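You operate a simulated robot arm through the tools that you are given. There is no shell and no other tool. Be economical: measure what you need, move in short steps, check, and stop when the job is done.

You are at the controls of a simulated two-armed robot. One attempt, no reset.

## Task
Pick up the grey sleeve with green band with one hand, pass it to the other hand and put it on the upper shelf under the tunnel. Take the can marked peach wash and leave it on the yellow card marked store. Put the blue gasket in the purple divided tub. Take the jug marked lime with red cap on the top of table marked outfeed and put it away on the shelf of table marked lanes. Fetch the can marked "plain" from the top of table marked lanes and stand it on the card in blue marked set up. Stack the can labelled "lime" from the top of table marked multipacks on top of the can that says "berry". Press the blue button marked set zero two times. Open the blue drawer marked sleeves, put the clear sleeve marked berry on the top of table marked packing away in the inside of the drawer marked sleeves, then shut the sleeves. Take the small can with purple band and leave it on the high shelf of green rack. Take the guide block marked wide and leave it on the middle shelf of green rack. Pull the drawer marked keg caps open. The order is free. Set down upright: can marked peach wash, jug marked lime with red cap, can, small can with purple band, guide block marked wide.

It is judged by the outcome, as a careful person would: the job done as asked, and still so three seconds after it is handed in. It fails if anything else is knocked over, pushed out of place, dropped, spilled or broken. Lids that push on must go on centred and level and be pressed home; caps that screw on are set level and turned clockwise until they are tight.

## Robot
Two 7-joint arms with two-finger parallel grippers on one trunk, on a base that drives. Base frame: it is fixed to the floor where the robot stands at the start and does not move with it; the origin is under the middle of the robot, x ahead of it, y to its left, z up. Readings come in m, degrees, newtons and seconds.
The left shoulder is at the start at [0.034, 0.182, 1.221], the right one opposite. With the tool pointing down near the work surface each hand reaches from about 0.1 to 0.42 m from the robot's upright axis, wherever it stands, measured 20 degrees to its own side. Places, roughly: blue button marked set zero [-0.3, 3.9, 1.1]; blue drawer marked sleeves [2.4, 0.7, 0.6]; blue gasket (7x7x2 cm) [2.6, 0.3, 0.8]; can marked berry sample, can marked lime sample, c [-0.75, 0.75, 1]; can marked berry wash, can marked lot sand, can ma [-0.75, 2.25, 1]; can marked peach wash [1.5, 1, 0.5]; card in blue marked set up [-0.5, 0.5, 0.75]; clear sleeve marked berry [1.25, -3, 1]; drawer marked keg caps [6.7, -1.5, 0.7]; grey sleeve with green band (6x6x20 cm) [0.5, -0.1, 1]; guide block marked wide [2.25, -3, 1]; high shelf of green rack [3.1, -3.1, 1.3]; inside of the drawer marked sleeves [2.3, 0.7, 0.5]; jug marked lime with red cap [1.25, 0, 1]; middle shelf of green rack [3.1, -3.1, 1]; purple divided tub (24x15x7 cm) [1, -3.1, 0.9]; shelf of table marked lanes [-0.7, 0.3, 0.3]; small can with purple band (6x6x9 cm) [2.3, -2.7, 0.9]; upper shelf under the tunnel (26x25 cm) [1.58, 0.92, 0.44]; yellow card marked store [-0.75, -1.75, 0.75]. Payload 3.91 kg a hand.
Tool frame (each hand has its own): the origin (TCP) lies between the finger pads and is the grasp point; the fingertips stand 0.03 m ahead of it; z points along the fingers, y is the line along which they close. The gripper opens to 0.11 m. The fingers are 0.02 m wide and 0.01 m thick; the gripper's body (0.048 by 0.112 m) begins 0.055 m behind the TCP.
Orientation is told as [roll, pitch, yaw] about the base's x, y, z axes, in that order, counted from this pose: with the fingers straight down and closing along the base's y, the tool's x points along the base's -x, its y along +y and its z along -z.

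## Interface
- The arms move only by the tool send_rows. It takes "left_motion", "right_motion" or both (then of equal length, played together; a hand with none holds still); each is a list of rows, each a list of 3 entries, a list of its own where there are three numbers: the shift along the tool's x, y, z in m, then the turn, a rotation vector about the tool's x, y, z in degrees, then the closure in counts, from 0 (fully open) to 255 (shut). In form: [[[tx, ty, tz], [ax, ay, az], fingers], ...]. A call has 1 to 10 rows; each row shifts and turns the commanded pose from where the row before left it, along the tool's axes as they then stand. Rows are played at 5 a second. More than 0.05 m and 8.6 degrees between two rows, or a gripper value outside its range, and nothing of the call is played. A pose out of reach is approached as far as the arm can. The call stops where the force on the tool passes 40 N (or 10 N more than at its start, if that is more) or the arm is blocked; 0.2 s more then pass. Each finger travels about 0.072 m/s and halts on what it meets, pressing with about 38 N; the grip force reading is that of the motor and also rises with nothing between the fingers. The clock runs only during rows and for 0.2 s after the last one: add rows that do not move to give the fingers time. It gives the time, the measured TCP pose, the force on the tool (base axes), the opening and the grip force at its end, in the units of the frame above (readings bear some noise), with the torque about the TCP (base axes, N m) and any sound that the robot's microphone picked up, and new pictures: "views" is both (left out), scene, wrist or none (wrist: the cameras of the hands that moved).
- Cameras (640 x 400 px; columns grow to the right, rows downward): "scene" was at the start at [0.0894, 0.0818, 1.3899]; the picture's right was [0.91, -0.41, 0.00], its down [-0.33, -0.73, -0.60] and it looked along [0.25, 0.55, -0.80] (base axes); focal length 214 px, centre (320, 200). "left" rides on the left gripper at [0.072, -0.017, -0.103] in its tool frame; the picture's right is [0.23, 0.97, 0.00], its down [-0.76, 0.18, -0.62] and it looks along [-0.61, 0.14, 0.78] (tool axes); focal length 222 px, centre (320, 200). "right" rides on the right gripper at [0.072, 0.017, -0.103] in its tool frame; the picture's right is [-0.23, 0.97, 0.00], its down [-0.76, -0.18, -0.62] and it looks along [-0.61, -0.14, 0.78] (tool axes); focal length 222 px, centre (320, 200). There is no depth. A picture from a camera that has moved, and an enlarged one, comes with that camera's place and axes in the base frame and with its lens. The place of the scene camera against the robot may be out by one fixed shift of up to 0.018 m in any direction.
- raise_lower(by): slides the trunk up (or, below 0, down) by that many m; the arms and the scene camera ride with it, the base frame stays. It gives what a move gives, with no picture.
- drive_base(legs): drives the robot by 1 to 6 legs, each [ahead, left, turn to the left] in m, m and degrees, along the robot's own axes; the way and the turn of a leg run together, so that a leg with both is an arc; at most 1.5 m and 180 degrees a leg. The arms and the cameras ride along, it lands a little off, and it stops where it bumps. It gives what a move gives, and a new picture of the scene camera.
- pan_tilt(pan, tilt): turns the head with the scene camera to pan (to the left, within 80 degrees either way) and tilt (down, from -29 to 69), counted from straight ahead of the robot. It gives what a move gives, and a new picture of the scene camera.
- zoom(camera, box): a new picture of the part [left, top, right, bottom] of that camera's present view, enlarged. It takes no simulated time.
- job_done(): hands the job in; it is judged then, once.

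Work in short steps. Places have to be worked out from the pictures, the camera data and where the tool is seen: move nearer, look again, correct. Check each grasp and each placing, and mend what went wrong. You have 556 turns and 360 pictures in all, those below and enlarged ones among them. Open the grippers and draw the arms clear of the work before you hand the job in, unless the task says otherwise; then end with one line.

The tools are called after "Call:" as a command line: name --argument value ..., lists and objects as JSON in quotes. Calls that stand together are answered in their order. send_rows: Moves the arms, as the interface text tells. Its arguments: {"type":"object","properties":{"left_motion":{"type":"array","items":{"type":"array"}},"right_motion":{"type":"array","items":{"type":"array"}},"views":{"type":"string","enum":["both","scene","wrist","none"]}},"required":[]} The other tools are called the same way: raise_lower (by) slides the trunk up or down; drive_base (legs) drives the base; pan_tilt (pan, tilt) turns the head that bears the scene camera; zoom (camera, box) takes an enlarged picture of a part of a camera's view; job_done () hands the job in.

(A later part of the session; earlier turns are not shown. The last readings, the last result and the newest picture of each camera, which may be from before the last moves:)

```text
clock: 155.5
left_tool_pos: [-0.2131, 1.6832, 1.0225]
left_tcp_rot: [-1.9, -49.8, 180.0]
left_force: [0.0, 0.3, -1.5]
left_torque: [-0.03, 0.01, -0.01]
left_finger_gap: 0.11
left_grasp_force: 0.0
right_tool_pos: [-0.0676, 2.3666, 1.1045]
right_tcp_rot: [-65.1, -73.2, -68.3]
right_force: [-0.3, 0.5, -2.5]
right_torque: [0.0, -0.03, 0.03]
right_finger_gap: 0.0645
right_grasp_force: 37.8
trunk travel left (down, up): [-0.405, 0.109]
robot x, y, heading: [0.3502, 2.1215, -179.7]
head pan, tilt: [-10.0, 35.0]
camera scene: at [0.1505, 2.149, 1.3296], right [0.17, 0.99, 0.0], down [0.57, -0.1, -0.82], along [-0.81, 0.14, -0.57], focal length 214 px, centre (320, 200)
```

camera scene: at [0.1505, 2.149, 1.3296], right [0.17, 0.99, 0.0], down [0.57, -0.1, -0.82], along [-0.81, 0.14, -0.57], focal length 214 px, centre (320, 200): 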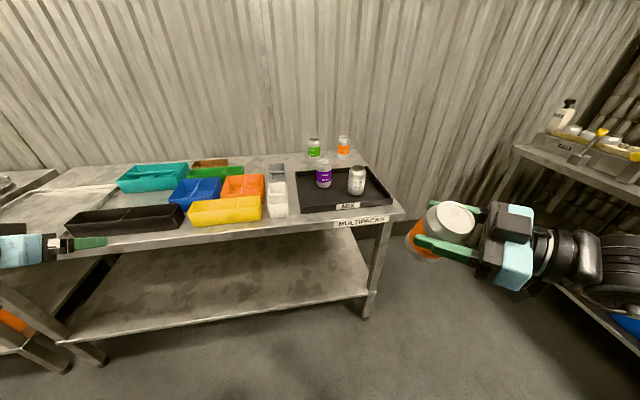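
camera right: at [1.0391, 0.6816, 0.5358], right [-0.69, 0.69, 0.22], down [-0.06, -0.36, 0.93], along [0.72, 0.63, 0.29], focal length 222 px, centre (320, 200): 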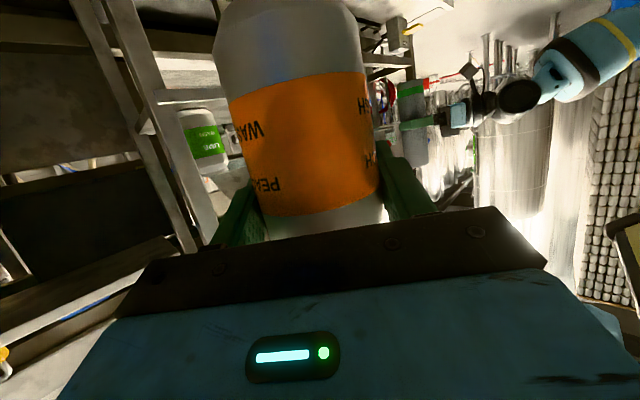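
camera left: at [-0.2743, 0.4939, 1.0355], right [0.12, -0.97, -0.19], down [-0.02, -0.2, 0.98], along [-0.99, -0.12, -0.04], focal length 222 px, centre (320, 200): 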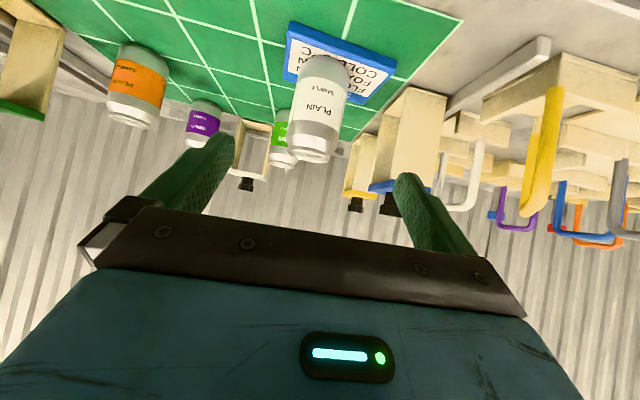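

Lime is at ≈(-0.95,2.31) behind the MIX tray; berry at ≈(-0.594,2.29) in the tray. I raise the left hand and drive to bring it in line.

Call:
send_rows --left_motion '[[[-0.02, -0.031, -0.017], [0, 0, 0], 0], [[-0.02, -0.031, -0.017], [0, 0, 0], 0], [[-0.02, -0.031, -0.017], [0, 0, 0], 0], [[-0.02, -0.031, -0.017], [0, 0, 0], 0], [[-0.02, -0.031, -0.017], [0, 0, 0], 0], [[-0.02, -0.031, -0.017], [0, 0, 0], 0]]' --views "none"

Call:
drive_base --legs '[[0, -0.42, 0], [0.3, 0, 0]]'

Call:
zoom --camera "left" --box '[0, 0, 640, 400]'

```text
clock: 156.9
left_tool_pos: [-0.2066, 1.8681, 1.1854]
left_tcp_rot: [-1.9, -49.8, 180.0]
left_force: [-0.2, 0.6, 0.8]
left_torque: [-0.02, -0.04, 0.02]
left_finger_gap: 0.1099
left_grasp_force: 0.0
right_tool_pos: [-0.0675, 2.3655, 1.1044]
right_tcp_rot: [-65.2, -73.3, -68.3]
right_force: [0.0, -0.4, -3.6]
right_torque: [0.0, -0.05, 0.01]
right_finger_gap: 0.0646
right_grasp_force: 38.1
trunk travel left (down, up): [-0.405, 0.109]
robot x, y, heading: [0.3503, 2.118, -179.5]
head pan, tilt: [-10.0, 35.0]
```

```text
clock: 162.7
left_tool_pos: [-0.5087, 2.2801, 1.1848]
left_tcp_rot: [-1.9, -49.7, 179.9]
left_force: [-0.5, 0.3, -0.5]
left_torque: [-0.03, 0.0, 0.01]
left_finger_gap: 0.1098
left_grasp_force: 0.1
right_tool_pos: [-0.3687, 2.7799, 1.1037]
right_tcp_rot: [-65.1, -73.3, -68.4]
right_force: [-0.3, 0.8, -2.9]
right_torque: [-0.01, -0.04, -0.01]
right_finger_gap: 0.0644
right_grasp_force: 38.0
trunk travel left (down, up): [-0.405, 0.109]
robot x, y, heading: [0.051, 2.5349, -179.5]
head pan, tilt: [-10.0, 35.0]
camera scene: at [-0.1516, 2.5625, 1.3296], right [0.17, 0.99, 0.0], down [0.57, -0.1, -0.82], along [-0.81, 0.14, -0.57], focal length 214 px, centre (320, 200)
```

scene: 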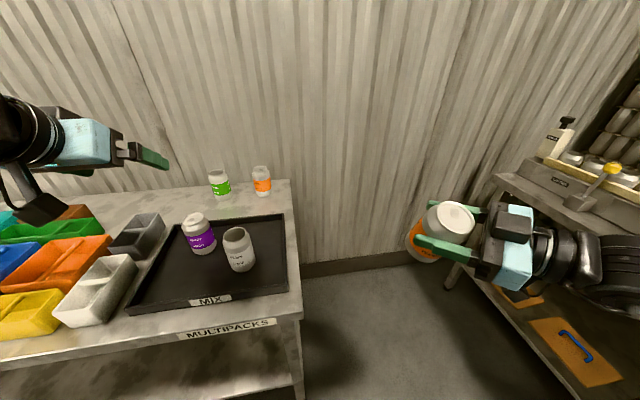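

```text
1.00 times, centred on (320, 200) of left (not enlarged: the box is as wide or as high as the picture)
camera zoom: at [-0.3837, 2.2933, 1.1967], right [0.12, -0.97, -0.19], down [-0.02, -0.2, 0.98], along [-0.99, -0.11, -0.04], focal length 222 px, centre (320, 200)
```

zoom: 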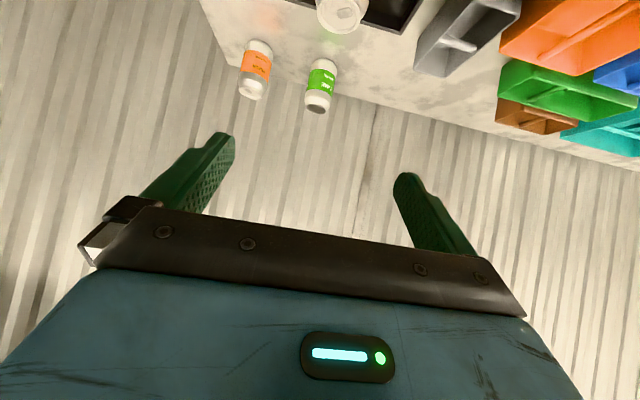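

Lime can ≈(-0.925,2.29), ~9 cm tall. I drive 0.1 ahead and extend the left arm to test its reach.

Call:
drive_base --legs '[[0.1, 0, 0]]'

Call:
send_rows --left_motion '[[[-0.02, 0, 0.03], [0, 0, 0], 0], [[-0.025, 0, 0.04], [0, 0, 0], 0], [[-0.025, 0, 0.04], [0, 0, 0], 0], [[-0.01, 0, 0.04], [0, 0, 0], 0]]'

```text
clock: 163.9
left_tool_pos: [-0.6102, 2.2789, 1.185]
left_tcp_rot: [-1.9, -49.8, 180.0]
left_force: [-0.1, 0.0, -0.2]
left_torque: [0.02, 0.0, -0.04]
left_finger_gap: 0.11
left_grasp_force: 0.1
right_tool_pos: [-0.4682, 2.7784, 1.1036]
right_tcp_rot: [-65.1, -73.2, -68.3]
right_force: [0.0, 0.5, -3.4]
right_torque: [-0.01, 0.0, 0.01]
right_finger_gap: 0.0645
right_grasp_force: 38.1
trunk travel left (down, up): [-0.405, 0.109]
robot x, y, heading: [-0.0534, 2.5308, -179.6]
head pan, tilt: [-10.0, 35.0]
camera scene: at [-0.2517, 2.5616, 1.3296], right [0.17, 0.99, 0.0], down [0.57, -0.1, -0.82], along [-0.81, 0.14, -0.57], focal length 214 px, centre (320, 200)
```

scene: 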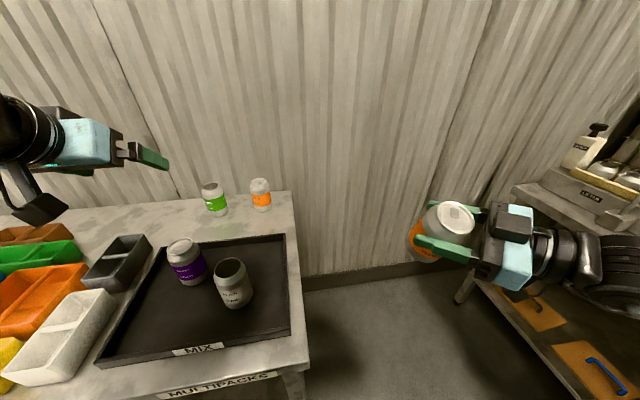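

```text
clock: 164.9
left_tool_pos: [-0.7769, 2.2817, 1.1478]
left_tcp_rot: [-1.8, -49.7, 179.9]
left_force: [-0.2, -0.8, -1.2]
left_torque: [0.0, 0.01, -0.02]
left_finger_gap: 0.11
left_grasp_force: 0.1
right_tool_pos: [-0.4699, 2.7791, 1.1036]
right_tcp_rot: [-64.8, -73.3, -68.6]
right_force: [-0.3, 0.2, -3.7]
right_torque: [-0.03, -0.01, 0.03]
right_finger_gap: 0.0647
right_grasp_force: 37.9
trunk travel left (down, up): [-0.405, 0.109]
robot x, y, heading: [-0.0514, 2.5338, -179.4]
head pan, tilt: [-10.0, 35.0]
camera scene: at [-0.2533, 2.5612, 1.3293], right [0.17, 0.99, 0.0], down [0.57, -0.09, -0.82], along [-0.81, 0.14, -0.57], focal length 214 px, centre (320, 200)
camera left: at [-0.6521, 2.2964, 1.1605], right [0.12, -0.97, -0.19], down [-0.02, -0.2, 0.98], along [-0.99, -0.11, -0.05], focal length 222 px, centre (320, 200)
```

scene: 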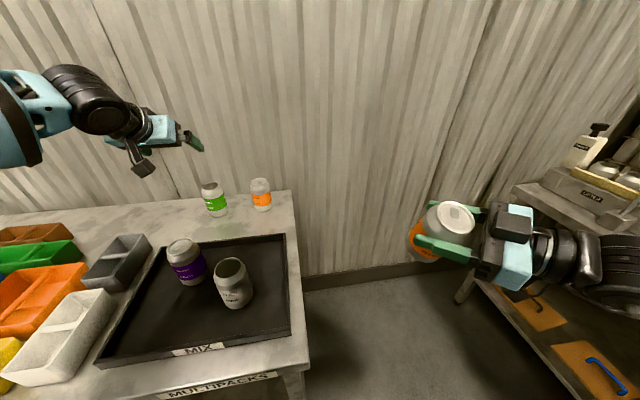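
left: 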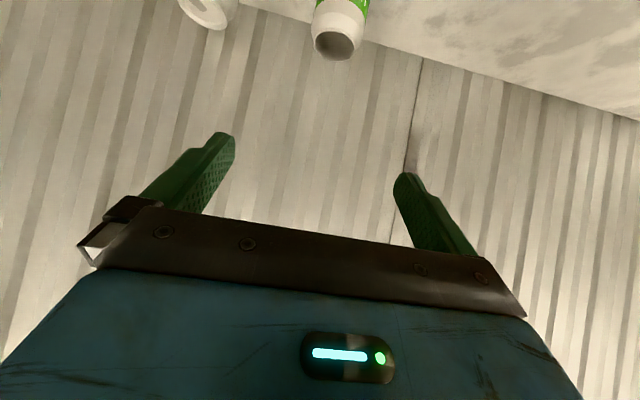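

Reach is fine. I move to a pre-grasp in front of/above the lime can.

Call:
send_rows --left_motion '[[[0.0227, 0, 0.0406], [0, 0, 0], 0], [[0.0227, 0, 0.0406], [0, 0, 0], 0], [[0.0227, 0, 0.0406], [0, 0, 0], 0], [[0.0227, 0, 0.0406], [0, 0, 0], 0]]'

```text
clock: 165.9
left_tool_pos: [-0.819, 2.2669, 0.9972]
left_tcp_rot: [-2.0, -49.8, 180.1]
left_force: [0.5, 0.4, -1.3]
left_torque: [-0.02, -0.02, -0.01]
left_finger_gap: 0.1102
left_grasp_force: 0.1
left hand out of reach, approached as far as the arm can: row 3, 4
right_tool_pos: [-0.4687, 2.7775, 1.1041]
right_tcp_rot: [-65.0, -73.2, -68.4]
right_force: [-0.5, -0.7, -3.2]
right_torque: [0.0, -0.06, 0.03]
right_finger_gap: 0.0646
right_grasp_force: 37.4
trunk travel left (down, up): [-0.405, 0.109]
robot x, y, heading: [-0.0479, 2.5301, -179.7]
head pan, tilt: [-10.0, 35.0]
camera scene: at [-0.252, 2.5604, 1.3296], right [0.17, 0.99, 0.0], down [0.57, -0.09, -0.82], along [-0.81, 0.14, -0.57], focal length 214 px, centre (320, 200)
camera left: at [-0.6936, 2.2805, 1.0087], right [0.12, -0.97, -0.2], down [-0.02, -0.2, 0.98], along [-0.99, -0.11, -0.04], focal length 222 px, centre (320, 200)
```

scene: 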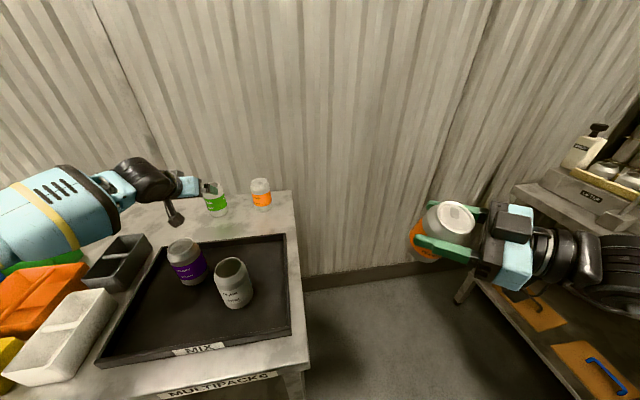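
left: 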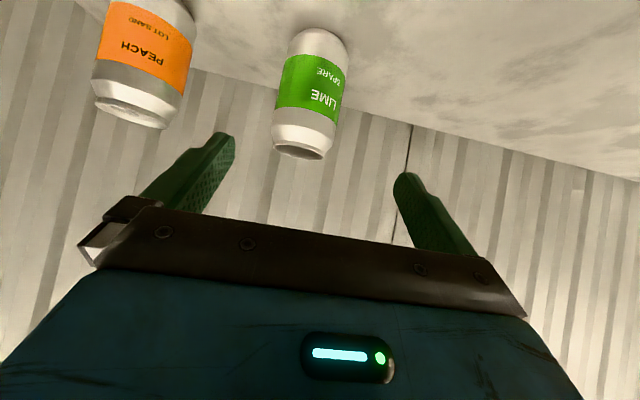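

At its limit in this pose. I test whether a flatter hand (25° down) reaches further.

Call:
send_rows --left_motion '[[[0, 0, 0], [0, -7.5, 0], 0], [[0, 0, 0], [0, -7.5, 0], 0], [[0, 0, 0.03], [0, 0, 0], 0], [[0.01, 0, 0.03], [0, 0, 0], 0]]' --views "none"

```text
clock: 166.9
left_tool_pos: [-0.845, 2.2574, 0.9689]
left_tcp_rot: [-2.9, -64.7, -178.8]
left_force: [0.5, 0.3, 0.2]
left_torque: [-0.02, 0.03, 0.01]
left_finger_gap: 0.1098
left_grasp_force: 0.0
left hand out of reach, approached as far as the arm can: row 4
right_tool_pos: [-0.469, 2.7771, 1.1043]
right_tcp_rot: [-65.1, -73.2, -68.3]
right_force: [-0.5, -0.9, -2.8]
right_torque: [-0.03, -0.04, 0.0]
right_finger_gap: 0.0645
right_grasp_force: 38.1
trunk travel left (down, up): [-0.405, 0.109]
robot x, y, heading: [-0.0487, 2.5375, -179.5]
head pan, tilt: [-10.0, 35.0]
```

I'll gain reach by turning the robot 30° clockwise (left shoulder forward). First lift and retract the hand.

Call:
send_rows --left_motion '[[[-0.03, 0, -0.03], [0, 0, 0], 0], [[-0.02, 0, -0.035], [0, 0, 0], 0], [[-0.0165, 0, -0.035], [0, 0, 0], 0], [[-0.0165, 0, -0.035], [0, 0, 0], 0]]' --views "none"

Call:
drive_base --legs '[[0, 0, -30]]'

```text
clock: 167.9
left_tool_pos: [-0.757, 2.2511, 1.1025]
left_tcp_rot: [-3.0, -64.8, -178.8]
left_force: [-0.3, -0.7, -0.1]
left_torque: [0.02, 0.0, 0.0]
left_finger_gap: 0.1099
left_grasp_force: 0.0
right_tool_pos: [-0.4681, 2.7771, 1.1032]
right_tcp_rot: [-65.2, -73.2, -68.2]
right_force: [-0.3, 0.3, -2.7]
right_torque: [-0.04, 0.0, -0.01]
right_finger_gap: 0.0643
right_grasp_force: 38.1
trunk travel left (down, up): [-0.405, 0.109]
robot x, y, heading: [-0.0512, 2.5326, -179.8]
head pan, tilt: [-10.0, 35.0]
```

```text
clock: 169.7
left_tool_pos: [-0.8043, 2.6454, 1.1029]
left_tcp_rot: [-2.9, -64.8, 150.9]
left_force: [-0.3, 0.5, 0.4]
left_torque: [-0.01, -0.02, 0.03]
left_finger_gap: 0.1103
left_grasp_force: 0.0
right_tool_pos: [-0.2893, 2.9557, 1.1038]
right_tcp_rot: [-65.0, -73.3, -98.4]
right_force: [0.7, 0.2, -3.8]
right_torque: [-0.03, 0.01, -0.04]
right_finger_gap: 0.0644
right_grasp_force: 38.1
trunk travel left (down, up): [-0.405, 0.109]
robot x, y, heading: [-0.0484, 2.5349, 150.4]
head pan, tilt: [-10.0, 35.0]
camera scene: at [-0.2177, 2.6596, 1.3296], right [0.64, 0.77, 0.0], down [0.44, -0.37, -0.82], along [-0.63, 0.52, -0.57], focal length 214 px, centre (320, 200)
```

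scene: 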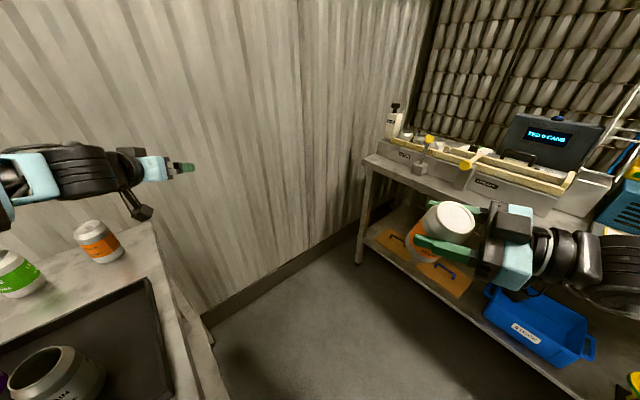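

I yaw the left hand back to az 180° and bring it over.

Call:
send_rows --left_motion '[[[0, 0, 0], [-6.56, 0, -3.09], 0], [[0, 0, 0], [-6.56, 0, -3.09], 0], [[0, 0, 0], [-6.56, 0, -3.09], 0], [[0, 0, 0], [-6.56, 0, -3.09], 0], [[0, 0.048, 0.004], [0, 0, 0], 0], [[0, 0.048, 0.004], [0, 0, 0], 0], [[0, 0.048, 0.004], [0, 0, 0], 0], [[0, 0.048, 0.004], [0, 0, 0], 0], [[0, 0.048, 0.004], [0, 0, 0], 0], [[0, 0.048, 0.004], [0, 0, 0], 0]]' --views "none"

```text
clock: 171.9
left_tool_pos: [-0.8394, 2.3603, 1.0875]
left_tcp_rot: [-2.6, -64.1, 179.5]
left_force: [0.2, 0.0, -0.6]
left_torque: [-0.02, 0.01, -0.01]
left_finger_gap: 0.1098
left_grasp_force: 0.1
right_tool_pos: [-0.2893, 2.9537, 1.1041]
right_tcp_rot: [-65.0, -73.2, -98.5]
right_force: [0.6, -0.8, -3.7]
right_torque: [-0.04, -0.04, 0.0]
right_finger_gap: 0.0645
right_grasp_force: 38.1
trunk travel left (down, up): [-0.405, 0.109]
robot x, y, heading: [-0.0477, 2.5345, 150.3]
head pan, tilt: [-10.0, 35.0]
```

Call:
send_rows --left_motion '[[[0.0328, 0.018, 0.0117], [0, 0, 0], 0], [[0.0328, 0.018, 0.0117], [0, 0, 0], 0], [[0.0328, 0.018, 0.0117], [0, 0, 0], 0], [[0.0328, 0.018, 0.0117], [0, 0, 0], 0]]'

```text
clock: 172.9
left_tool_pos: [-0.8296, 2.2894, 0.9467]
left_tcp_rot: [-2.6, -64.3, 179.7]
left_force: [-0.5, 0.0, 0.1]
left_torque: [0.01, 0.04, -0.04]
left_finger_gap: 0.11
left_grasp_force: 0.0
right_tool_pos: [-0.2892, 2.9561, 1.1033]
right_tcp_rot: [-64.9, -73.3, -98.5]
right_force: [-0.1, -0.3, -3.8]
right_torque: [-0.06, 0.01, -0.03]
right_finger_gap: 0.0644
right_grasp_force: 38.6
trunk travel left (down, up): [-0.405, 0.109]
robot x, y, heading: [-0.0481, 2.5361, 150.5]
head pan, tilt: [-10.0, 35.0]
camera scene: at [-0.2181, 2.6592, 1.3296], right [0.64, 0.77, 0.0], down [0.44, -0.37, -0.82], along [-0.63, 0.52, -0.57], focal length 214 px, centre (320, 200)
camera left: at [-0.7039, 2.3013, 0.9268], right [0.05, -0.97, -0.22], down [0.22, -0.21, 0.95], along [-0.97, -0.1, 0.2], focal length 222 px, centre (320, 200)
```

scene: 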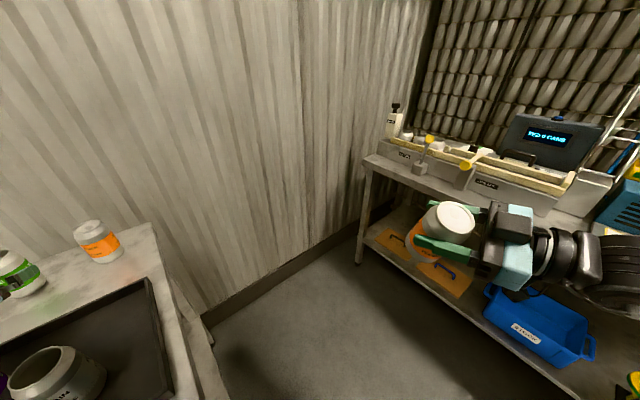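
left: 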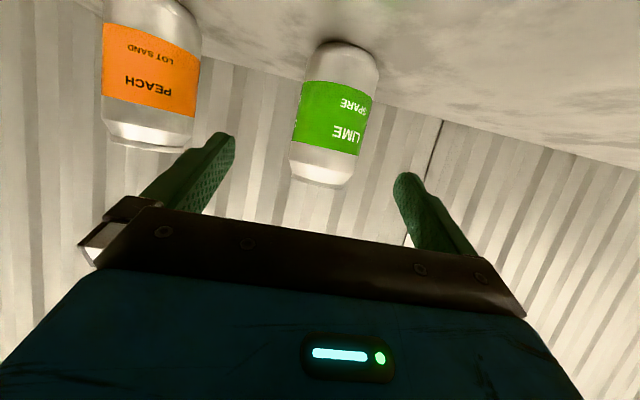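

Aligned with the LIME can. I advance 8 cm and grip.

Call:
send_rows --left_motion '[[[0, 0, 0.04], [0, 0, 0], 0], [[0.0, 0, 0.036], [0, 0, 0], 0], [[0, 0, 0], [0, 0, 0], 255], [[0, 0, 0], [0, 0, 0], 255], [[0, 0, 0], [0, 0, 0], 255]]' --views "wrist"

```text
clock: 174.1
left_tool_pos: [-0.8988, 2.2933, 0.9132]
left_tcp_rot: [-2.5, -64.2, 179.5]
left_force: [-0.7, 0.5, 0.7]
left_torque: [-0.06, 0.04, -0.04]
left_finger_gap: 0.0632
left_grasp_force: 38.1
right_tool_pos: [-0.29, 2.9547, 1.1039]
right_tcp_rot: [-65.0, -73.3, -98.5]
right_force: [0.2, 0.2, -3.1]
right_torque: [-0.03, 0.0, 0.02]
right_finger_gap: 0.0644
right_grasp_force: 38.4
trunk travel left (down, up): [-0.405, 0.109]
robot x, y, heading: [-0.0488, 2.5326, 150.3]
head pan, tilt: [-10.0, 35.0]
camera left: at [-0.7721, 2.3056, 0.8935], right [0.05, -0.97, -0.22], down [0.22, -0.21, 0.95], along [-0.97, -0.1, 0.2], focal length 222 px, centre (320, 200)
```

left: 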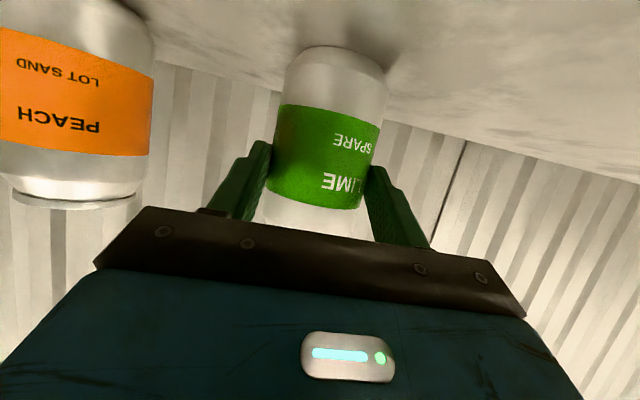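

Gripped. I lift 17 cm, then let the base carry it back over toward the berry can.

Call:
send_rows --left_motion '[[[-0.038, 0, -0.0186], [0, 0, 0], 255], [[-0.038, 0, -0.0186], [0, 0, 0], 255], [[-0.038, 0, -0.0186], [0, 0, 0], 255], [[-0.038, 0, -0.0186], [0, 0, 0], 255]]' --views "none"

Call:
drive_base --legs '[[-0.2, -0.11, 0]]'

Call:
pan_tilt --pan 45 --tilt 40

```text
clock: 175.1
left_tool_pos: [-0.8955, 2.2896, 1.0836]
left_tcp_rot: [-2.3, -64.1, 179.5]
left_force: [-0.1, -0.5, -0.8]
left_torque: [-0.03, 0.02, -0.03]
left_finger_gap: 0.0634
left_grasp_force: 37.9
right_tool_pos: [-0.2885, 2.9552, 1.1041]
right_tcp_rot: [-65.0, -73.2, -98.4]
right_force: [0.2, -0.1, -3.0]
right_torque: [-0.03, 0.01, -0.01]
right_finger_gap: 0.0646
right_grasp_force: 38.3
trunk travel left (down, up): [-0.405, 0.109]
robot x, y, heading: [-0.0521, 2.5376, 150.4]
head pan, tilt: [-10.0, 35.0]
```

```text
clock: 176.9
left_tool_pos: [-0.6684, 2.2848, 1.083]
left_tcp_rot: [-2.6, -64.1, 179.5]
left_force: [-0.4, 0.3, 0.0]
left_torque: [-0.01, -0.04, 0.03]
left_finger_gap: 0.0631
left_grasp_force: 37.7
right_tool_pos: [-0.0616, 2.9524, 1.1048]
right_tcp_rot: [-65.2, -73.3, -98.5]
right_force: [0.2, -0.5, -3.3]
right_torque: [-0.05, -0.01, 0.01]
right_finger_gap: 0.0647
right_grasp_force: 38.1
trunk travel left (down, up): [-0.405, 0.109]
robot x, y, heading: [0.1768, 2.53, 150.2]
head pan, tilt: [-10.0, 35.0]
camera scene: at [0.0104, 2.6556, 1.3297], right [0.64, 0.77, 0.0], down [0.44, -0.37, -0.82], along [-0.63, 0.52, -0.57], focal length 214 px, centre (320, 200)
```

scene: 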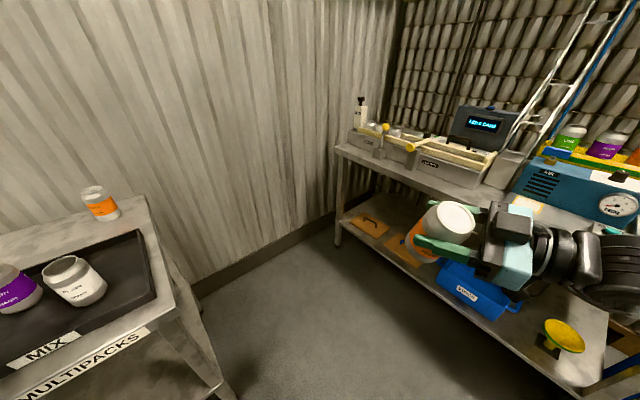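

```text
clock: 178.1
left_tool_pos: [-0.6678, 2.2857, 1.0825]
left_tcp_rot: [-2.5, -64.2, 179.5]
left_force: [0.0, 0.1, -0.6]
left_torque: [-0.03, -0.01, -0.03]
left_finger_gap: 0.0633
left_grasp_force: 37.8
right_tool_pos: [-0.0615, 2.953, 1.1032]
right_tcp_rot: [-64.9, -73.2, -98.5]
right_force: [-0.4, -0.7, -3.4]
right_torque: [-0.02, -0.02, -0.03]
right_finger_gap: 0.0644
right_grasp_force: 37.8
trunk travel left (down, up): [-0.405, 0.109]
robot x, y, heading: [0.1804, 2.5309, 150.3]
head pan, tilt: [45.0, 40.0]
camera scene: at [-0.0042, 2.5771, 1.3221], right [-0.26, 0.96, 0.0], down [0.62, 0.17, -0.77], along [-0.74, -0.2, -0.64], focal length 214 px, centre (320, 200)
```

scene: 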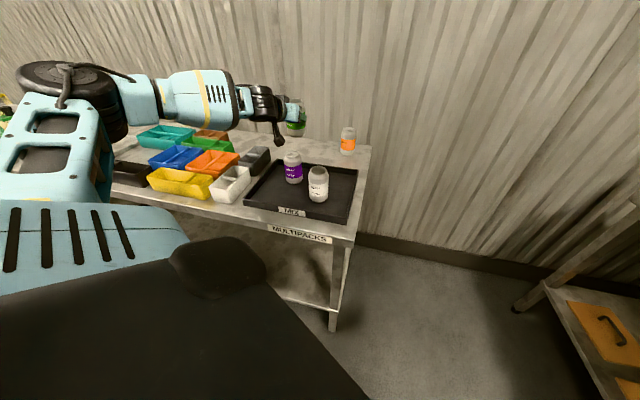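

I back 0.15 m more so the wrist camera can see the berry can ahead of the held one.

Call:
drive_base --legs '[[-0.15, -0.085, 0]]'

Call:
zoom --camera "left" --box '[0, 0, 640, 400]'

Call:
zoom --camera "scene" --box '[220, 100, 380, 220]'

```text
clock: 179.6
left_tool_pos: [-0.4966, 2.2846, 1.0832]
left_tcp_rot: [-2.5, -64.2, 179.5]
left_force: [-0.4, -0.3, -0.2]
left_torque: [0.0, -0.02, -0.02]
left_finger_gap: 0.0634
left_grasp_force: 38.1
right_tool_pos: [0.1102, 2.9501, 1.1029]
right_tcp_rot: [-65.1, -73.3, -98.6]
right_force: [0.2, 0.5, -3.4]
right_torque: [-0.06, -0.03, 0.01]
right_finger_gap: 0.0642
right_grasp_force: 37.6
trunk travel left (down, up): [-0.405, 0.109]
robot x, y, heading: [0.3464, 2.5264, 150.1]
head pan, tilt: [45.0, 40.0]
camera scene: at [0.1674, 2.5763, 1.3221], right [-0.26, 0.96, 0.0], down [0.62, 0.17, -0.77], along [-0.74, -0.2, -0.64], focal length 214 px, centre (320, 200)
```

scene: 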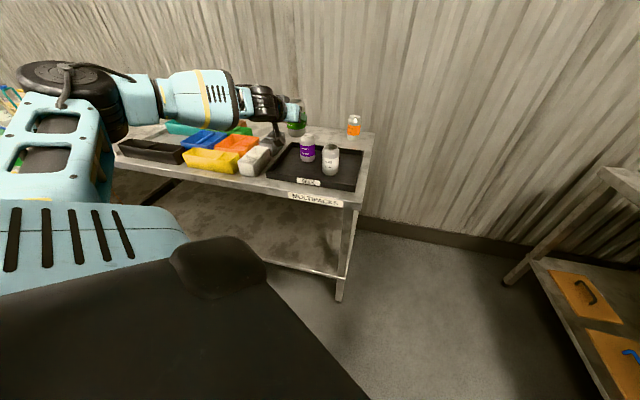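

```text
1.00 times, centred on (320, 200) of left (not enlarged: the box is as wide or as high as the picture)
camera zoom: at [-0.3718, 2.2971, 1.0634], right [0.05, -0.97, -0.22], down [0.22, -0.21, 0.95], along [-0.97, -0.1, 0.2], focal length 222 px, centre (320, 200)
```

zoom: 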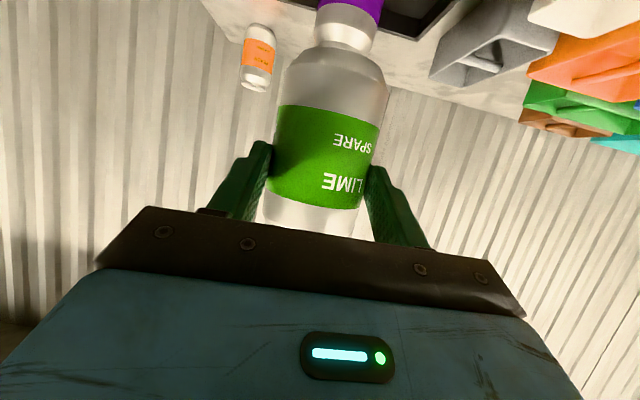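

```text
3.33 times, centred on (300, 160) of scene
camera zoom: at [0.1674, 2.5763, 1.3221], right [-0.26, 0.96, 0.0], down [0.62, 0.17, -0.77], along [-0.74, -0.2, -0.64], focal length 715 px, centre (387, 333)
```

zoom: 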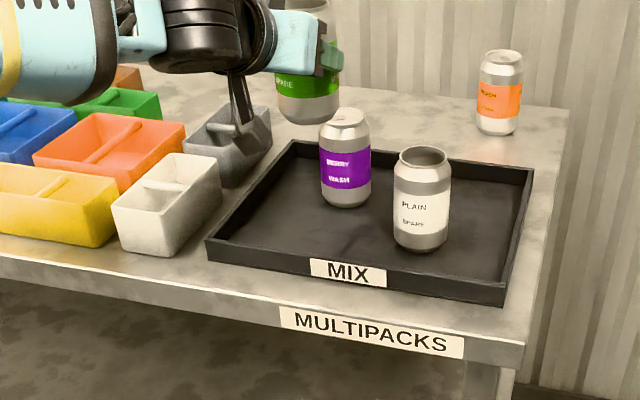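

Berry seems ≈(-0.61,2.287). To pin it, I shift the hand aside so the wrist camera sees the berry can fully.

Call:
send_rows --left_motion '[[[0.0117, 0.0333, -0.024], [0, 0, 0], 255], [[0.0117, 0.0333, -0.024], [0, 0, 0], 255], [[0.0117, 0.0333, -0.024], [0, 0, 0], 255]]' --views "wrist"

```text
clock: 180.4
left_tool_pos: [-0.4221, 2.1808, 1.0819]
left_tcp_rot: [-2.4, -64.1, 179.5]
left_force: [-0.1, -0.9, 0.1]
left_torque: [0.03, -0.03, 0.02]
left_finger_gap: 0.063
left_grasp_force: 37.9
right_tool_pos: [0.11, 2.9498, 1.104]
right_tcp_rot: [-65.0, -73.2, -98.5]
right_force: [0.1, 0.2, -3.4]
right_torque: [-0.04, 0.01, 0.0]
right_finger_gap: 0.0645
right_grasp_force: 38.2
trunk travel left (down, up): [-0.405, 0.109]
robot x, y, heading: [0.3473, 2.529, 150.2]
head pan, tilt: [45.0, 40.0]
camera left: at [-0.2967, 2.1932, 1.0611], right [0.05, -0.97, -0.22], down [0.22, -0.21, 0.95], along [-0.97, -0.1, 0.2], focal length 222 px, centre (320, 200)
```

left: 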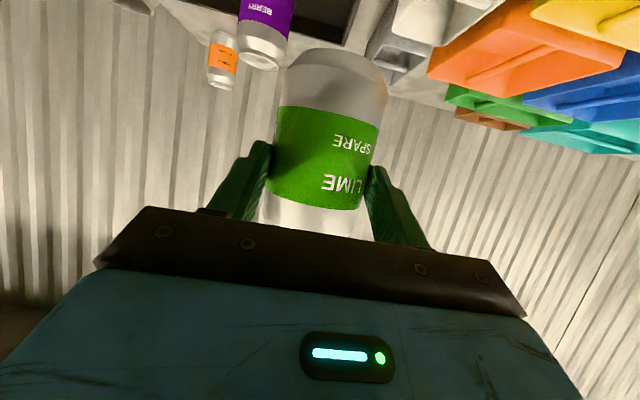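

Call:
zoom --camera "left" --box '[180, 0, 340, 100]'

```text
4.00 times, centred on (260, 50) of left
camera zoom: at [-0.2967, 2.1932, 1.0611], right [0.05, -0.97, -0.22], down [0.22, -0.21, 0.95], along [-0.97, -0.1, 0.2], focal length 888 px, centre (560, 800)
```

zoom: 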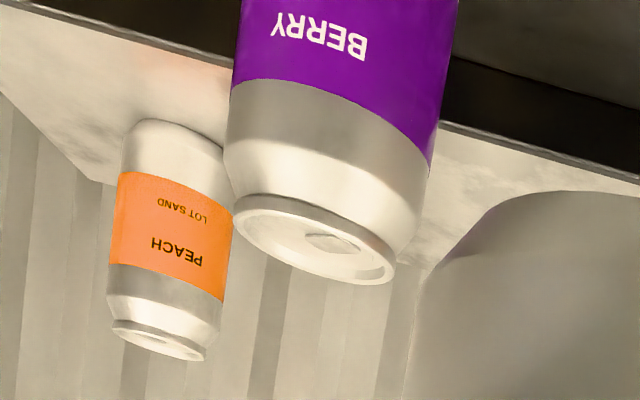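

Berry lid centre ≈(-0.607,2.277), z≈0.967. I move the held can above it, then check from the scene camera.

Call:
send_rows --left_motion '[[[-0.0149, -0.0186, 0.0306], [0, 0, 0], 255], [[-0.0149, -0.0186, 0.0306], [0, 0, 0], 255], [[-0.0149, -0.0186, 0.0306], [0, 0, 0], 255], [[-0.0149, -0.0186, 0.0306], [0, 0, 0], 255], [[-0.0149, -0.0186, 0.0306], [0, 0, 0], 255], [[0.036, 0, 0.0175], [0, 0, 0], 255], [[0.0, 0, 0.0], [0, 0, 0], 255]]' --views "none"

Call:
zoom --camera "scene" --box '[260, 90, 360, 170]'

```text
clock: 182.0
left_tool_pos: [-0.587, 2.2845, 1.0431]
left_tcp_rot: [-2.4, -64.2, 179.4]
left_force: [0.7, 0.0, -0.1]
left_torque: [-0.01, -0.02, 0.0]
left_finger_gap: 0.063
left_grasp_force: 37.9
right_tool_pos: [0.1087, 2.9508, 1.1035]
right_tcp_rot: [-65.0, -73.3, -98.5]
right_force: [0.1, 0.7, -3.7]
right_torque: [-0.05, -0.01, 0.02]
right_finger_gap: 0.0643
right_grasp_force: 37.3
trunk travel left (down, up): [-0.405, 0.109]
robot x, y, heading: [0.3468, 2.5264, 150.2]
head pan, tilt: [45.0, 40.0]
```

```text
5.00 times, centred on (310, 130) of scene
camera zoom: at [0.167, 2.5768, 1.3221], right [-0.26, 0.96, 0.0], down [0.62, 0.17, -0.77], along [-0.74, -0.2, -0.64], focal length 1072 px, centre (370, 550)
```

zoom: 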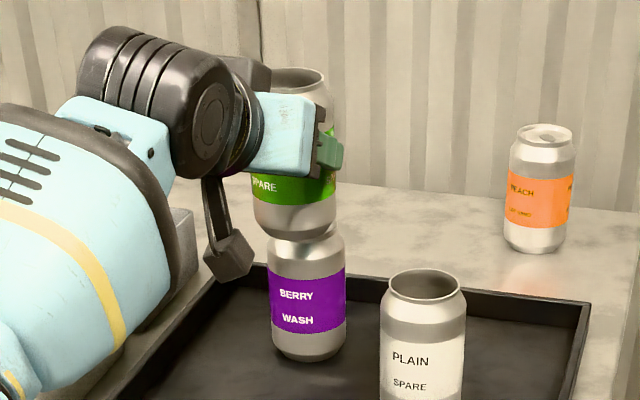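

Triangulating both wrist views gives berry at ≈(-0.638,2.284), consistent with the scene view. I shift 4 cm further and compare again.

Call:
send_rows --left_motion '[[[-0.0175, 0.002, 0.036], [0, 0, 0], 255], [[0, 0, 0], [0, 0, 0], 255]]' --views "none"

Call:
zoom --camera "scene" --box '[260, 90, 360, 170]'

```text
clock: 182.6
left_tool_pos: [-0.6269, 2.2826, 1.0434]
left_tcp_rot: [-2.5, -64.3, 179.5]
left_force: [-0.4, -1.4, -0.1]
left_torque: [-0.01, -0.01, 0.0]
left_finger_gap: 0.0629
left_grasp_force: 37.9
right_tool_pos: [0.1103, 2.9503, 1.1039]
right_tcp_rot: [-65.1, -73.3, -98.6]
right_force: [0.1, -0.8, -3.0]
right_torque: [-0.01, -0.04, -0.02]
right_finger_gap: 0.0644
right_grasp_force: 38.3
trunk travel left (down, up): [-0.405, 0.109]
robot x, y, heading: [0.3454, 2.533, 150.2]
head pan, tilt: [45.0, 40.0]
```

```text
5.00 times, centred on (310, 130) of scene
camera zoom: at [0.1674, 2.5754, 1.3222], right [-0.26, 0.96, 0.0], down [0.62, 0.17, -0.77], along [-0.74, -0.2, -0.64], focal length 1072 px, centre (370, 550)
```

zoom: 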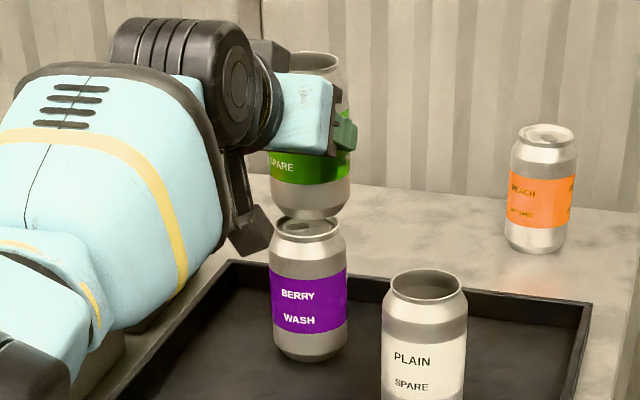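

The comparison now shows near-perfect alignment with a gap of ~1.5 cm. I nudge 3 mm and lower in small steps to contact.

Call:
send_rows --left_motion '[[[0.0036, 0.003, 0.0017], [0, 0, 0], 255], [[0.0036, 0, 0.0017], [0, 0, 0], 255], [[0.0027, 0, 0.0013], [0, 0, 0], 255]]' --views "none"

Call:
zoom --camera "scene" --box '[260, 90, 360, 170]'

```text
clock: 183.4
left_tool_pos: [-0.6284, 2.281, 1.0333]
left_tcp_rot: [-2.5, -64.2, 179.5]
left_force: [0.0, 0.5, 0.6]
left_torque: [-0.02, 0.01, 0.01]
left_finger_gap: 0.0632
left_grasp_force: 38.0
right_tool_pos: [0.1085, 2.9515, 1.1048]
right_tcp_rot: [-64.9, -73.3, -98.6]
right_force: [0.2, -0.5, -2.9]
right_torque: [-0.02, 0.03, -0.01]
right_finger_gap: 0.0646
right_grasp_force: 37.8
trunk travel left (down, up): [-0.405, 0.109]
robot x, y, heading: [0.3483, 2.5296, 150.1]
head pan, tilt: [45.0, 40.0]
```

```text
5.00 times, centred on (310, 130) of scene
camera zoom: at [0.1671, 2.5764, 1.3221], right [-0.26, 0.96, 0.0], down [0.62, 0.17, -0.77], along [-0.74, -0.2, -0.64], focal length 1072 px, centre (370, 550)
```

zoom: 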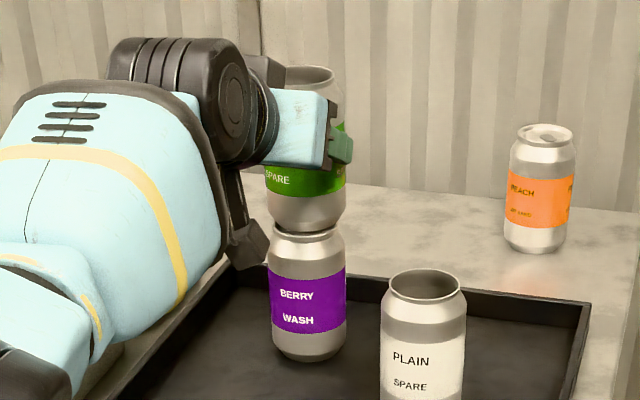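

About 4 mm left. I continue in 2 mm steps.

Call:
send_rows --left_motion '[[[0.0018, 0, 0.0009], [0, 0, 0], 255], [[0.0018, 0, 0.0009], [0, 0, 0], 255], [[0.0, 0, 0.0], [0, 0, 0], 255]]' --views "none"

```text
clock: 184.2
left_tool_pos: [-0.6278, 2.2801, 1.0333]
left_tcp_rot: [-2.3, -64.5, 179.4]
left_force: [-2.1, -0.8, 13.4]
left_torque: [-0.27, 0.37, 0.01]
left_finger_gap: 0.0632
left_grasp_force: 38.0
right_tool_pos: [0.1113, 2.951, 1.1042]
right_tcp_rot: [-65.3, -73.3, -98.4]
right_force: [0.9, 0.0, -3.3]
right_torque: [-0.02, -0.01, -0.01]
right_finger_gap: 0.0645
right_grasp_force: 38.1
trunk travel left (down, up): [-0.405, 0.109]
robot x, y, heading: [0.3488, 2.5271, 150.2]
head pan, tilt: [45.0, 40.0]
```

Contact (13 N). I release gently and withdraw.

Call:
send_rows --left_motion '[[[-0.0009, 0, -0.0004], [0, 0, 0], 230], [[0, 0, 0], [0, 0, 0], 90], [[0, 0, 0], [0, 0, 0], 60], [[0, 0, 0], [0, 0, 0], 50], [[0, 0, -0.02], [0, 0, 0], 50], [[0, 0, -0.04], [0, 0, 0], 50], [[0, 0, -0.045], [0, 0, 0], 50], [[0, 0, -0.045], [0, 0, 0], 50]]' --views "wrist"

Call:
zoom --camera "scene" --box '[260, 90, 360, 170]'

```text
clock: 186.0
left_tool_pos: [-0.4923, 2.2726, 1.0944]
left_tcp_rot: [-2.4, -64.1, 179.6]
left_force: [-0.6, -0.4, -0.3]
left_torque: [0.03, 0.0, -0.02]
left_finger_gap: 0.0884
left_grasp_force: 0.1
right_tool_pos: [0.1097, 2.9502, 1.1047]
right_tcp_rot: [-65.1, -73.3, -98.4]
right_force: [0.0, -0.5, -4.0]
right_torque: [-0.03, 0.02, 0.01]
right_finger_gap: 0.0645
right_grasp_force: 37.9
trunk travel left (down, up): [-0.405, 0.109]
robot x, y, heading: [0.3476, 2.529, 150.3]
head pan, tilt: [45.0, 40.0]
camera left: at [-0.3668, 2.285, 1.0747], right [0.05, -0.97, -0.22], down [0.22, -0.21, 0.95], along [-0.97, -0.1, 0.2], focal length 222 px, centre (320, 200)
```

left: 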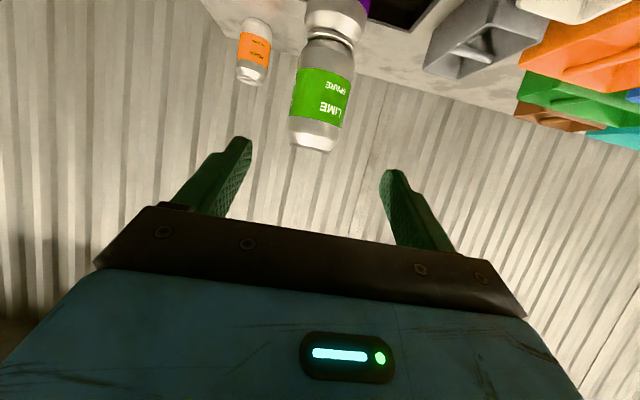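

```text
5.00 times, centred on (310, 130) of scene
camera zoom: at [0.1679, 2.5762, 1.3222], right [-0.26, 0.96, 0.0], down [0.62, 0.17, -0.77], along [-0.74, -0.2, -0.64], focal length 1072 px, centre (370, 550)
```

zoom: 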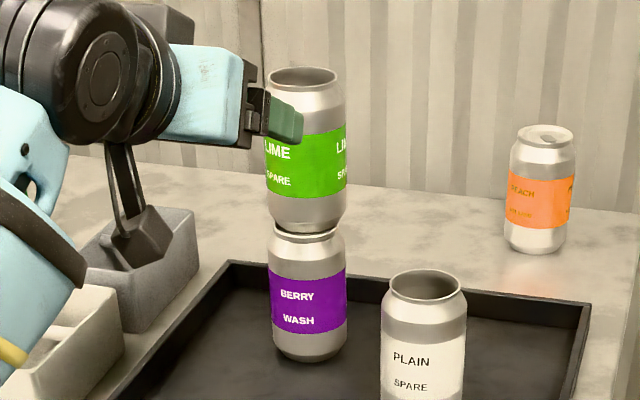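

Stacked cleanly. Next the button near (-0.3,3.9): I back up a little, turn toward +y and look.

Call:
drive_base --legs '[[-0.15, -0.09, 0], [0, 0, -50], [0.2, 0, 0]]'

Call:
pan_tilt --pan 15 --tilt 20

```text
clock: 190.9
left_tool_pos: [-0.2473, 3.2097, 1.0942]
left_tcp_rot: [-2.4, -64.1, 129.3]
left_force: [0.3, 0.2, -0.8]
left_torque: [-0.03, 0.03, 0.0]
left_finger_gap: 0.0885
left_grasp_force: 0.1
right_tool_pos: [0.6594, 3.1801, 1.1035]
right_tcp_rot: [-65.0, -73.3, -148.7]
right_force: [-0.1, -0.3, -3.1]
right_torque: [-0.05, 0.03, 0.02]
right_finger_gap: 0.0645
right_grasp_force: 38.1
trunk travel left (down, up): [-0.405, 0.109]
robot x, y, heading: [0.488, 2.73, 100.1]
head pan, tilt: [45.0, 40.0]
camera scene: at [0.3966, 2.9001, 1.322], right [0.57, 0.82, 0.0], down [0.53, -0.37, -0.77], along [-0.63, 0.44, -0.64], focal length 214 px, centre (320, 200)
```

scene: 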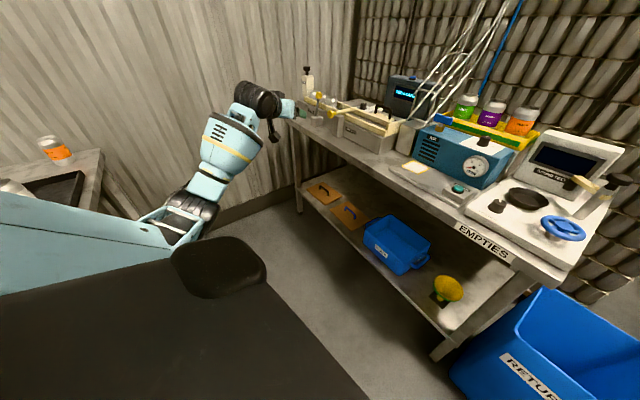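

```text
clock: 191.9
left_tool_pos: [-0.2482, 3.2083, 1.0941]
left_tcp_rot: [-2.4, -64.2, 129.2]
left_force: [0.2, 0.1, 0.1]
left_torque: [-0.04, 0.02, 0.02]
left_finger_gap: 0.0882
left_grasp_force: 0.0
right_tool_pos: [0.6583, 3.1798, 1.1024]
right_tcp_rot: [-64.9, -73.3, -148.8]
right_force: [-0.1, 0.2, -2.8]
right_torque: [-0.02, 0.02, -0.01]
right_finger_gap: 0.0645
right_grasp_force: 37.9
trunk travel left (down, up): [-0.405, 0.109]
robot x, y, heading: [0.4896, 2.7235, 100.2]
head pan, tilt: [15.0, 20.0]
camera scene: at [0.4268, 2.9354, 1.3534], right [0.91, 0.42, 0.0], down [0.15, -0.31, -0.94], along [-0.4, 0.85, -0.34], focal length 214 px, centre (320, 200)
```

scene: 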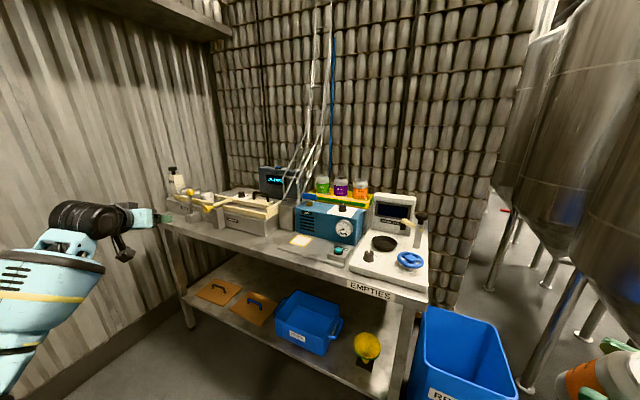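

Call:
zoom --camera "scene" --box '[230, 150, 350, 225]'

Call:
zoom --camera "scene" --box '[320, 180, 440, 290]'

```text
5.33 times, centred on (290, 188) of scene
camera zoom: at [0.4268, 2.9354, 1.3534], right [0.91, 0.42, 0.0], down [0.15, -0.31, -0.94], along [-0.4, 0.85, -0.34], focal length 1144 px, centre (480, 267)
```

zoom: 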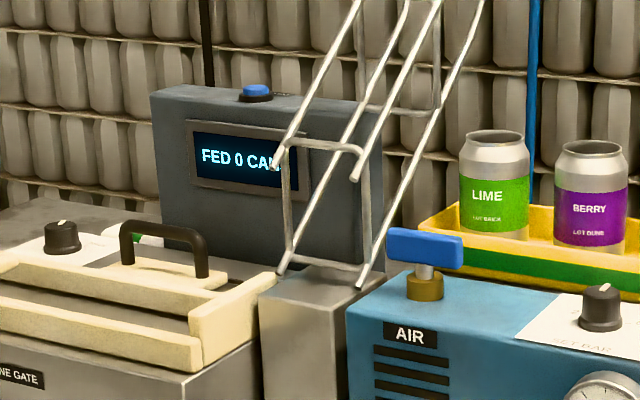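

```text
3.64 times, centred on (380, 235) of scene
camera zoom: at [0.4268, 2.9354, 1.3534], right [0.91, 0.42, 0.0], down [0.15, -0.31, -0.94], along [-0.4, 0.85, -0.34], focal length 780 px, centre (102, 73)
```

zoom: 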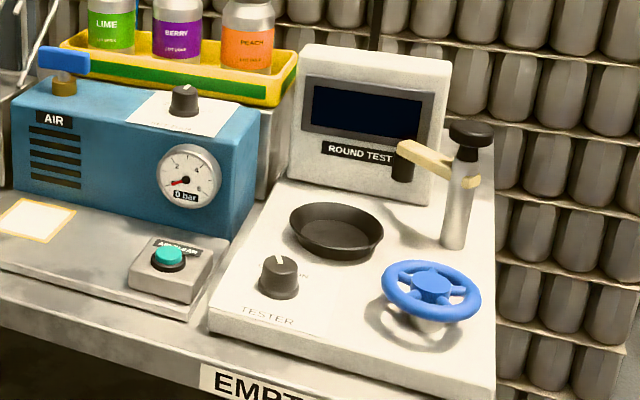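

The blue button sits on top of the "FED 0 CANS" monitor, ≈(-0.28,3.9,1.125). I retract the left hand, then yaw it forward.

Call:
send_rows --left_motion '[[[0.0096, -0.032, -0.0341], [0, 0, 0], 255], [[0.0096, -0.032, -0.0341], [0, 0, 0], 255], [[0.0096, -0.032, -0.0341], [0, 0, 0], 255], [[0.0096, -0.032, -0.0341], [0, 0, 0], 255], [[0.0096, -0.032, -0.0341], [0, 0, 0], 255], [[0.0096, -0.032, -0.0341], [0, 0, 0], 255], [[0.0096, -0.032, -0.0341], [0, 0, 0], 255], [[0.0096, -0.032, -0.0341], [0, 0, 0], 255]]' --views "none"

Call:
send_rows --left_motion '[[[0, 0, 0], [7.7, 0, 3.7], 255], [[0, 0, 0], [7.7, 0, 3.7], 255], [[0, 0, 0], [7.7, 0, 3.7], 255], [[0, 0, 0], [7.7, 0, 3.7], 255]]' --views "none"

Call:
raise_lower --by 0.1

Call:
drive_base --legs '[[0, 0, -10], [0, 0.57, 0]]'

```text
clock: 193.7
left_tool_pos: [0.1279, 3.1414, 1.1649]
left_tcp_rot: [-12.3, -64.1, 137.9]
left_force: [0.1, 1.5, -0.4]
left_torque: [-0.01, 0.09, 0.09]
left_finger_gap: 0.0
left_grasp_force: 37.1
right_tool_pos: [0.6611, 3.1818, 1.1037]
right_tcp_rot: [-64.8, -73.4, -148.8]
right_force: [0.0, 0.6, -4.8]
right_torque: [0.0, 0.03, 0.05]
right_finger_gap: 0.0644
right_grasp_force: 37.6
trunk travel left (down, up): [-0.405, 0.109]
robot x, y, heading: [0.4894, 2.7252, 99.9]
head pan, tilt: [15.0, 20.0]
```

```text
clock: 194.7
left_tool_pos: [0.1235, 3.1394, 1.1488]
left_tcp_rot: [-2.2, -64.9, 94.8]
left_force: [0.0, -0.3, 0.0]
left_torque: [-0.01, -0.01, -0.03]
left_finger_gap: 0.0001
left_grasp_force: 37.6
right_tool_pos: [0.6595, 3.1807, 1.105]
right_tcp_rot: [-65.0, -73.2, -148.7]
right_force: [0.2, 0.4, -3.0]
right_torque: [-0.05, 0.05, 0.01]
right_finger_gap: 0.0647
right_grasp_force: 37.7
trunk travel left (down, up): [-0.405, 0.109]
robot x, y, heading: [0.4885, 2.7271, 100.2]
head pan, tilt: [15.0, 20.0]
```

```text
clock: 196.0
left_tool_pos: [0.1243, 3.1416, 1.2483]
left_tcp_rot: [-2.2, -64.6, 95.0]
left_force: [0.1, -0.1, -0.2]
left_torque: [0.01, -0.01, -0.04]
left_finger_gap: 0.0
left_grasp_force: 37.9
right_tool_pos: [0.659, 3.1816, 1.2029]
right_tcp_rot: [-64.5, -73.2, -149.4]
right_force: [-0.2, 0.9, -4.0]
right_torque: [-0.03, 0.01, -0.01]
right_finger_gap: 0.0646
right_grasp_force: 38.2
trunk travel left (down, up): [-0.505, 0.009]
robot x, y, heading: [0.4944, 2.7275, 99.8]
head pan, tilt: [15.0, 20.0]
```

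```text
clock: 202.1
left_tool_pos: [-0.3642, 3.1932, 1.2485]
left_tcp_rot: [-2.3, -64.9, 85.2]
left_force: [0.1, -0.4, -0.8]
left_torque: [-0.01, -0.01, -0.02]
left_finger_gap: 0.0
left_grasp_force: 37.7
right_tool_pos: [0.1694, 3.1428, 1.2035]
right_tcp_rot: [-65.0, -73.2, -158.5]
right_force: [0.4, 0.5, -3.4]
right_torque: [-0.02, 0.0, 0.02]
right_finger_gap: 0.0644
right_grasp_force: 38.2
trunk travel left (down, up): [-0.505, 0.009]
robot x, y, heading: [-0.0775, 2.7291, 90.4]
head pan, tilt: [15.0, 20.0]
camera scene: at [-0.103, 2.8513, 1.4728], right [0.96, 0.26, 0.0], down [0.09, -0.33, -0.94], along [-0.25, 0.91, -0.34], focal length 214 px, centre (320, 200)
```

scene: 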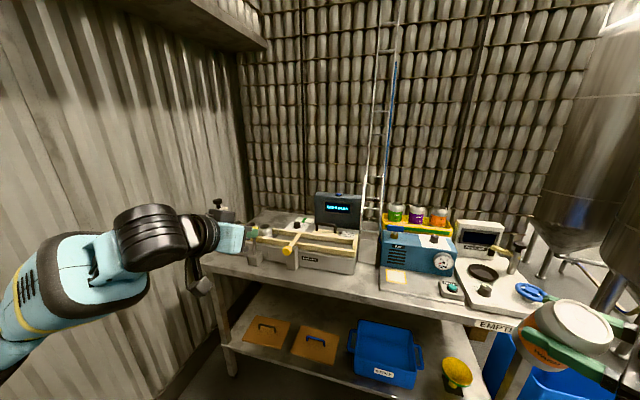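

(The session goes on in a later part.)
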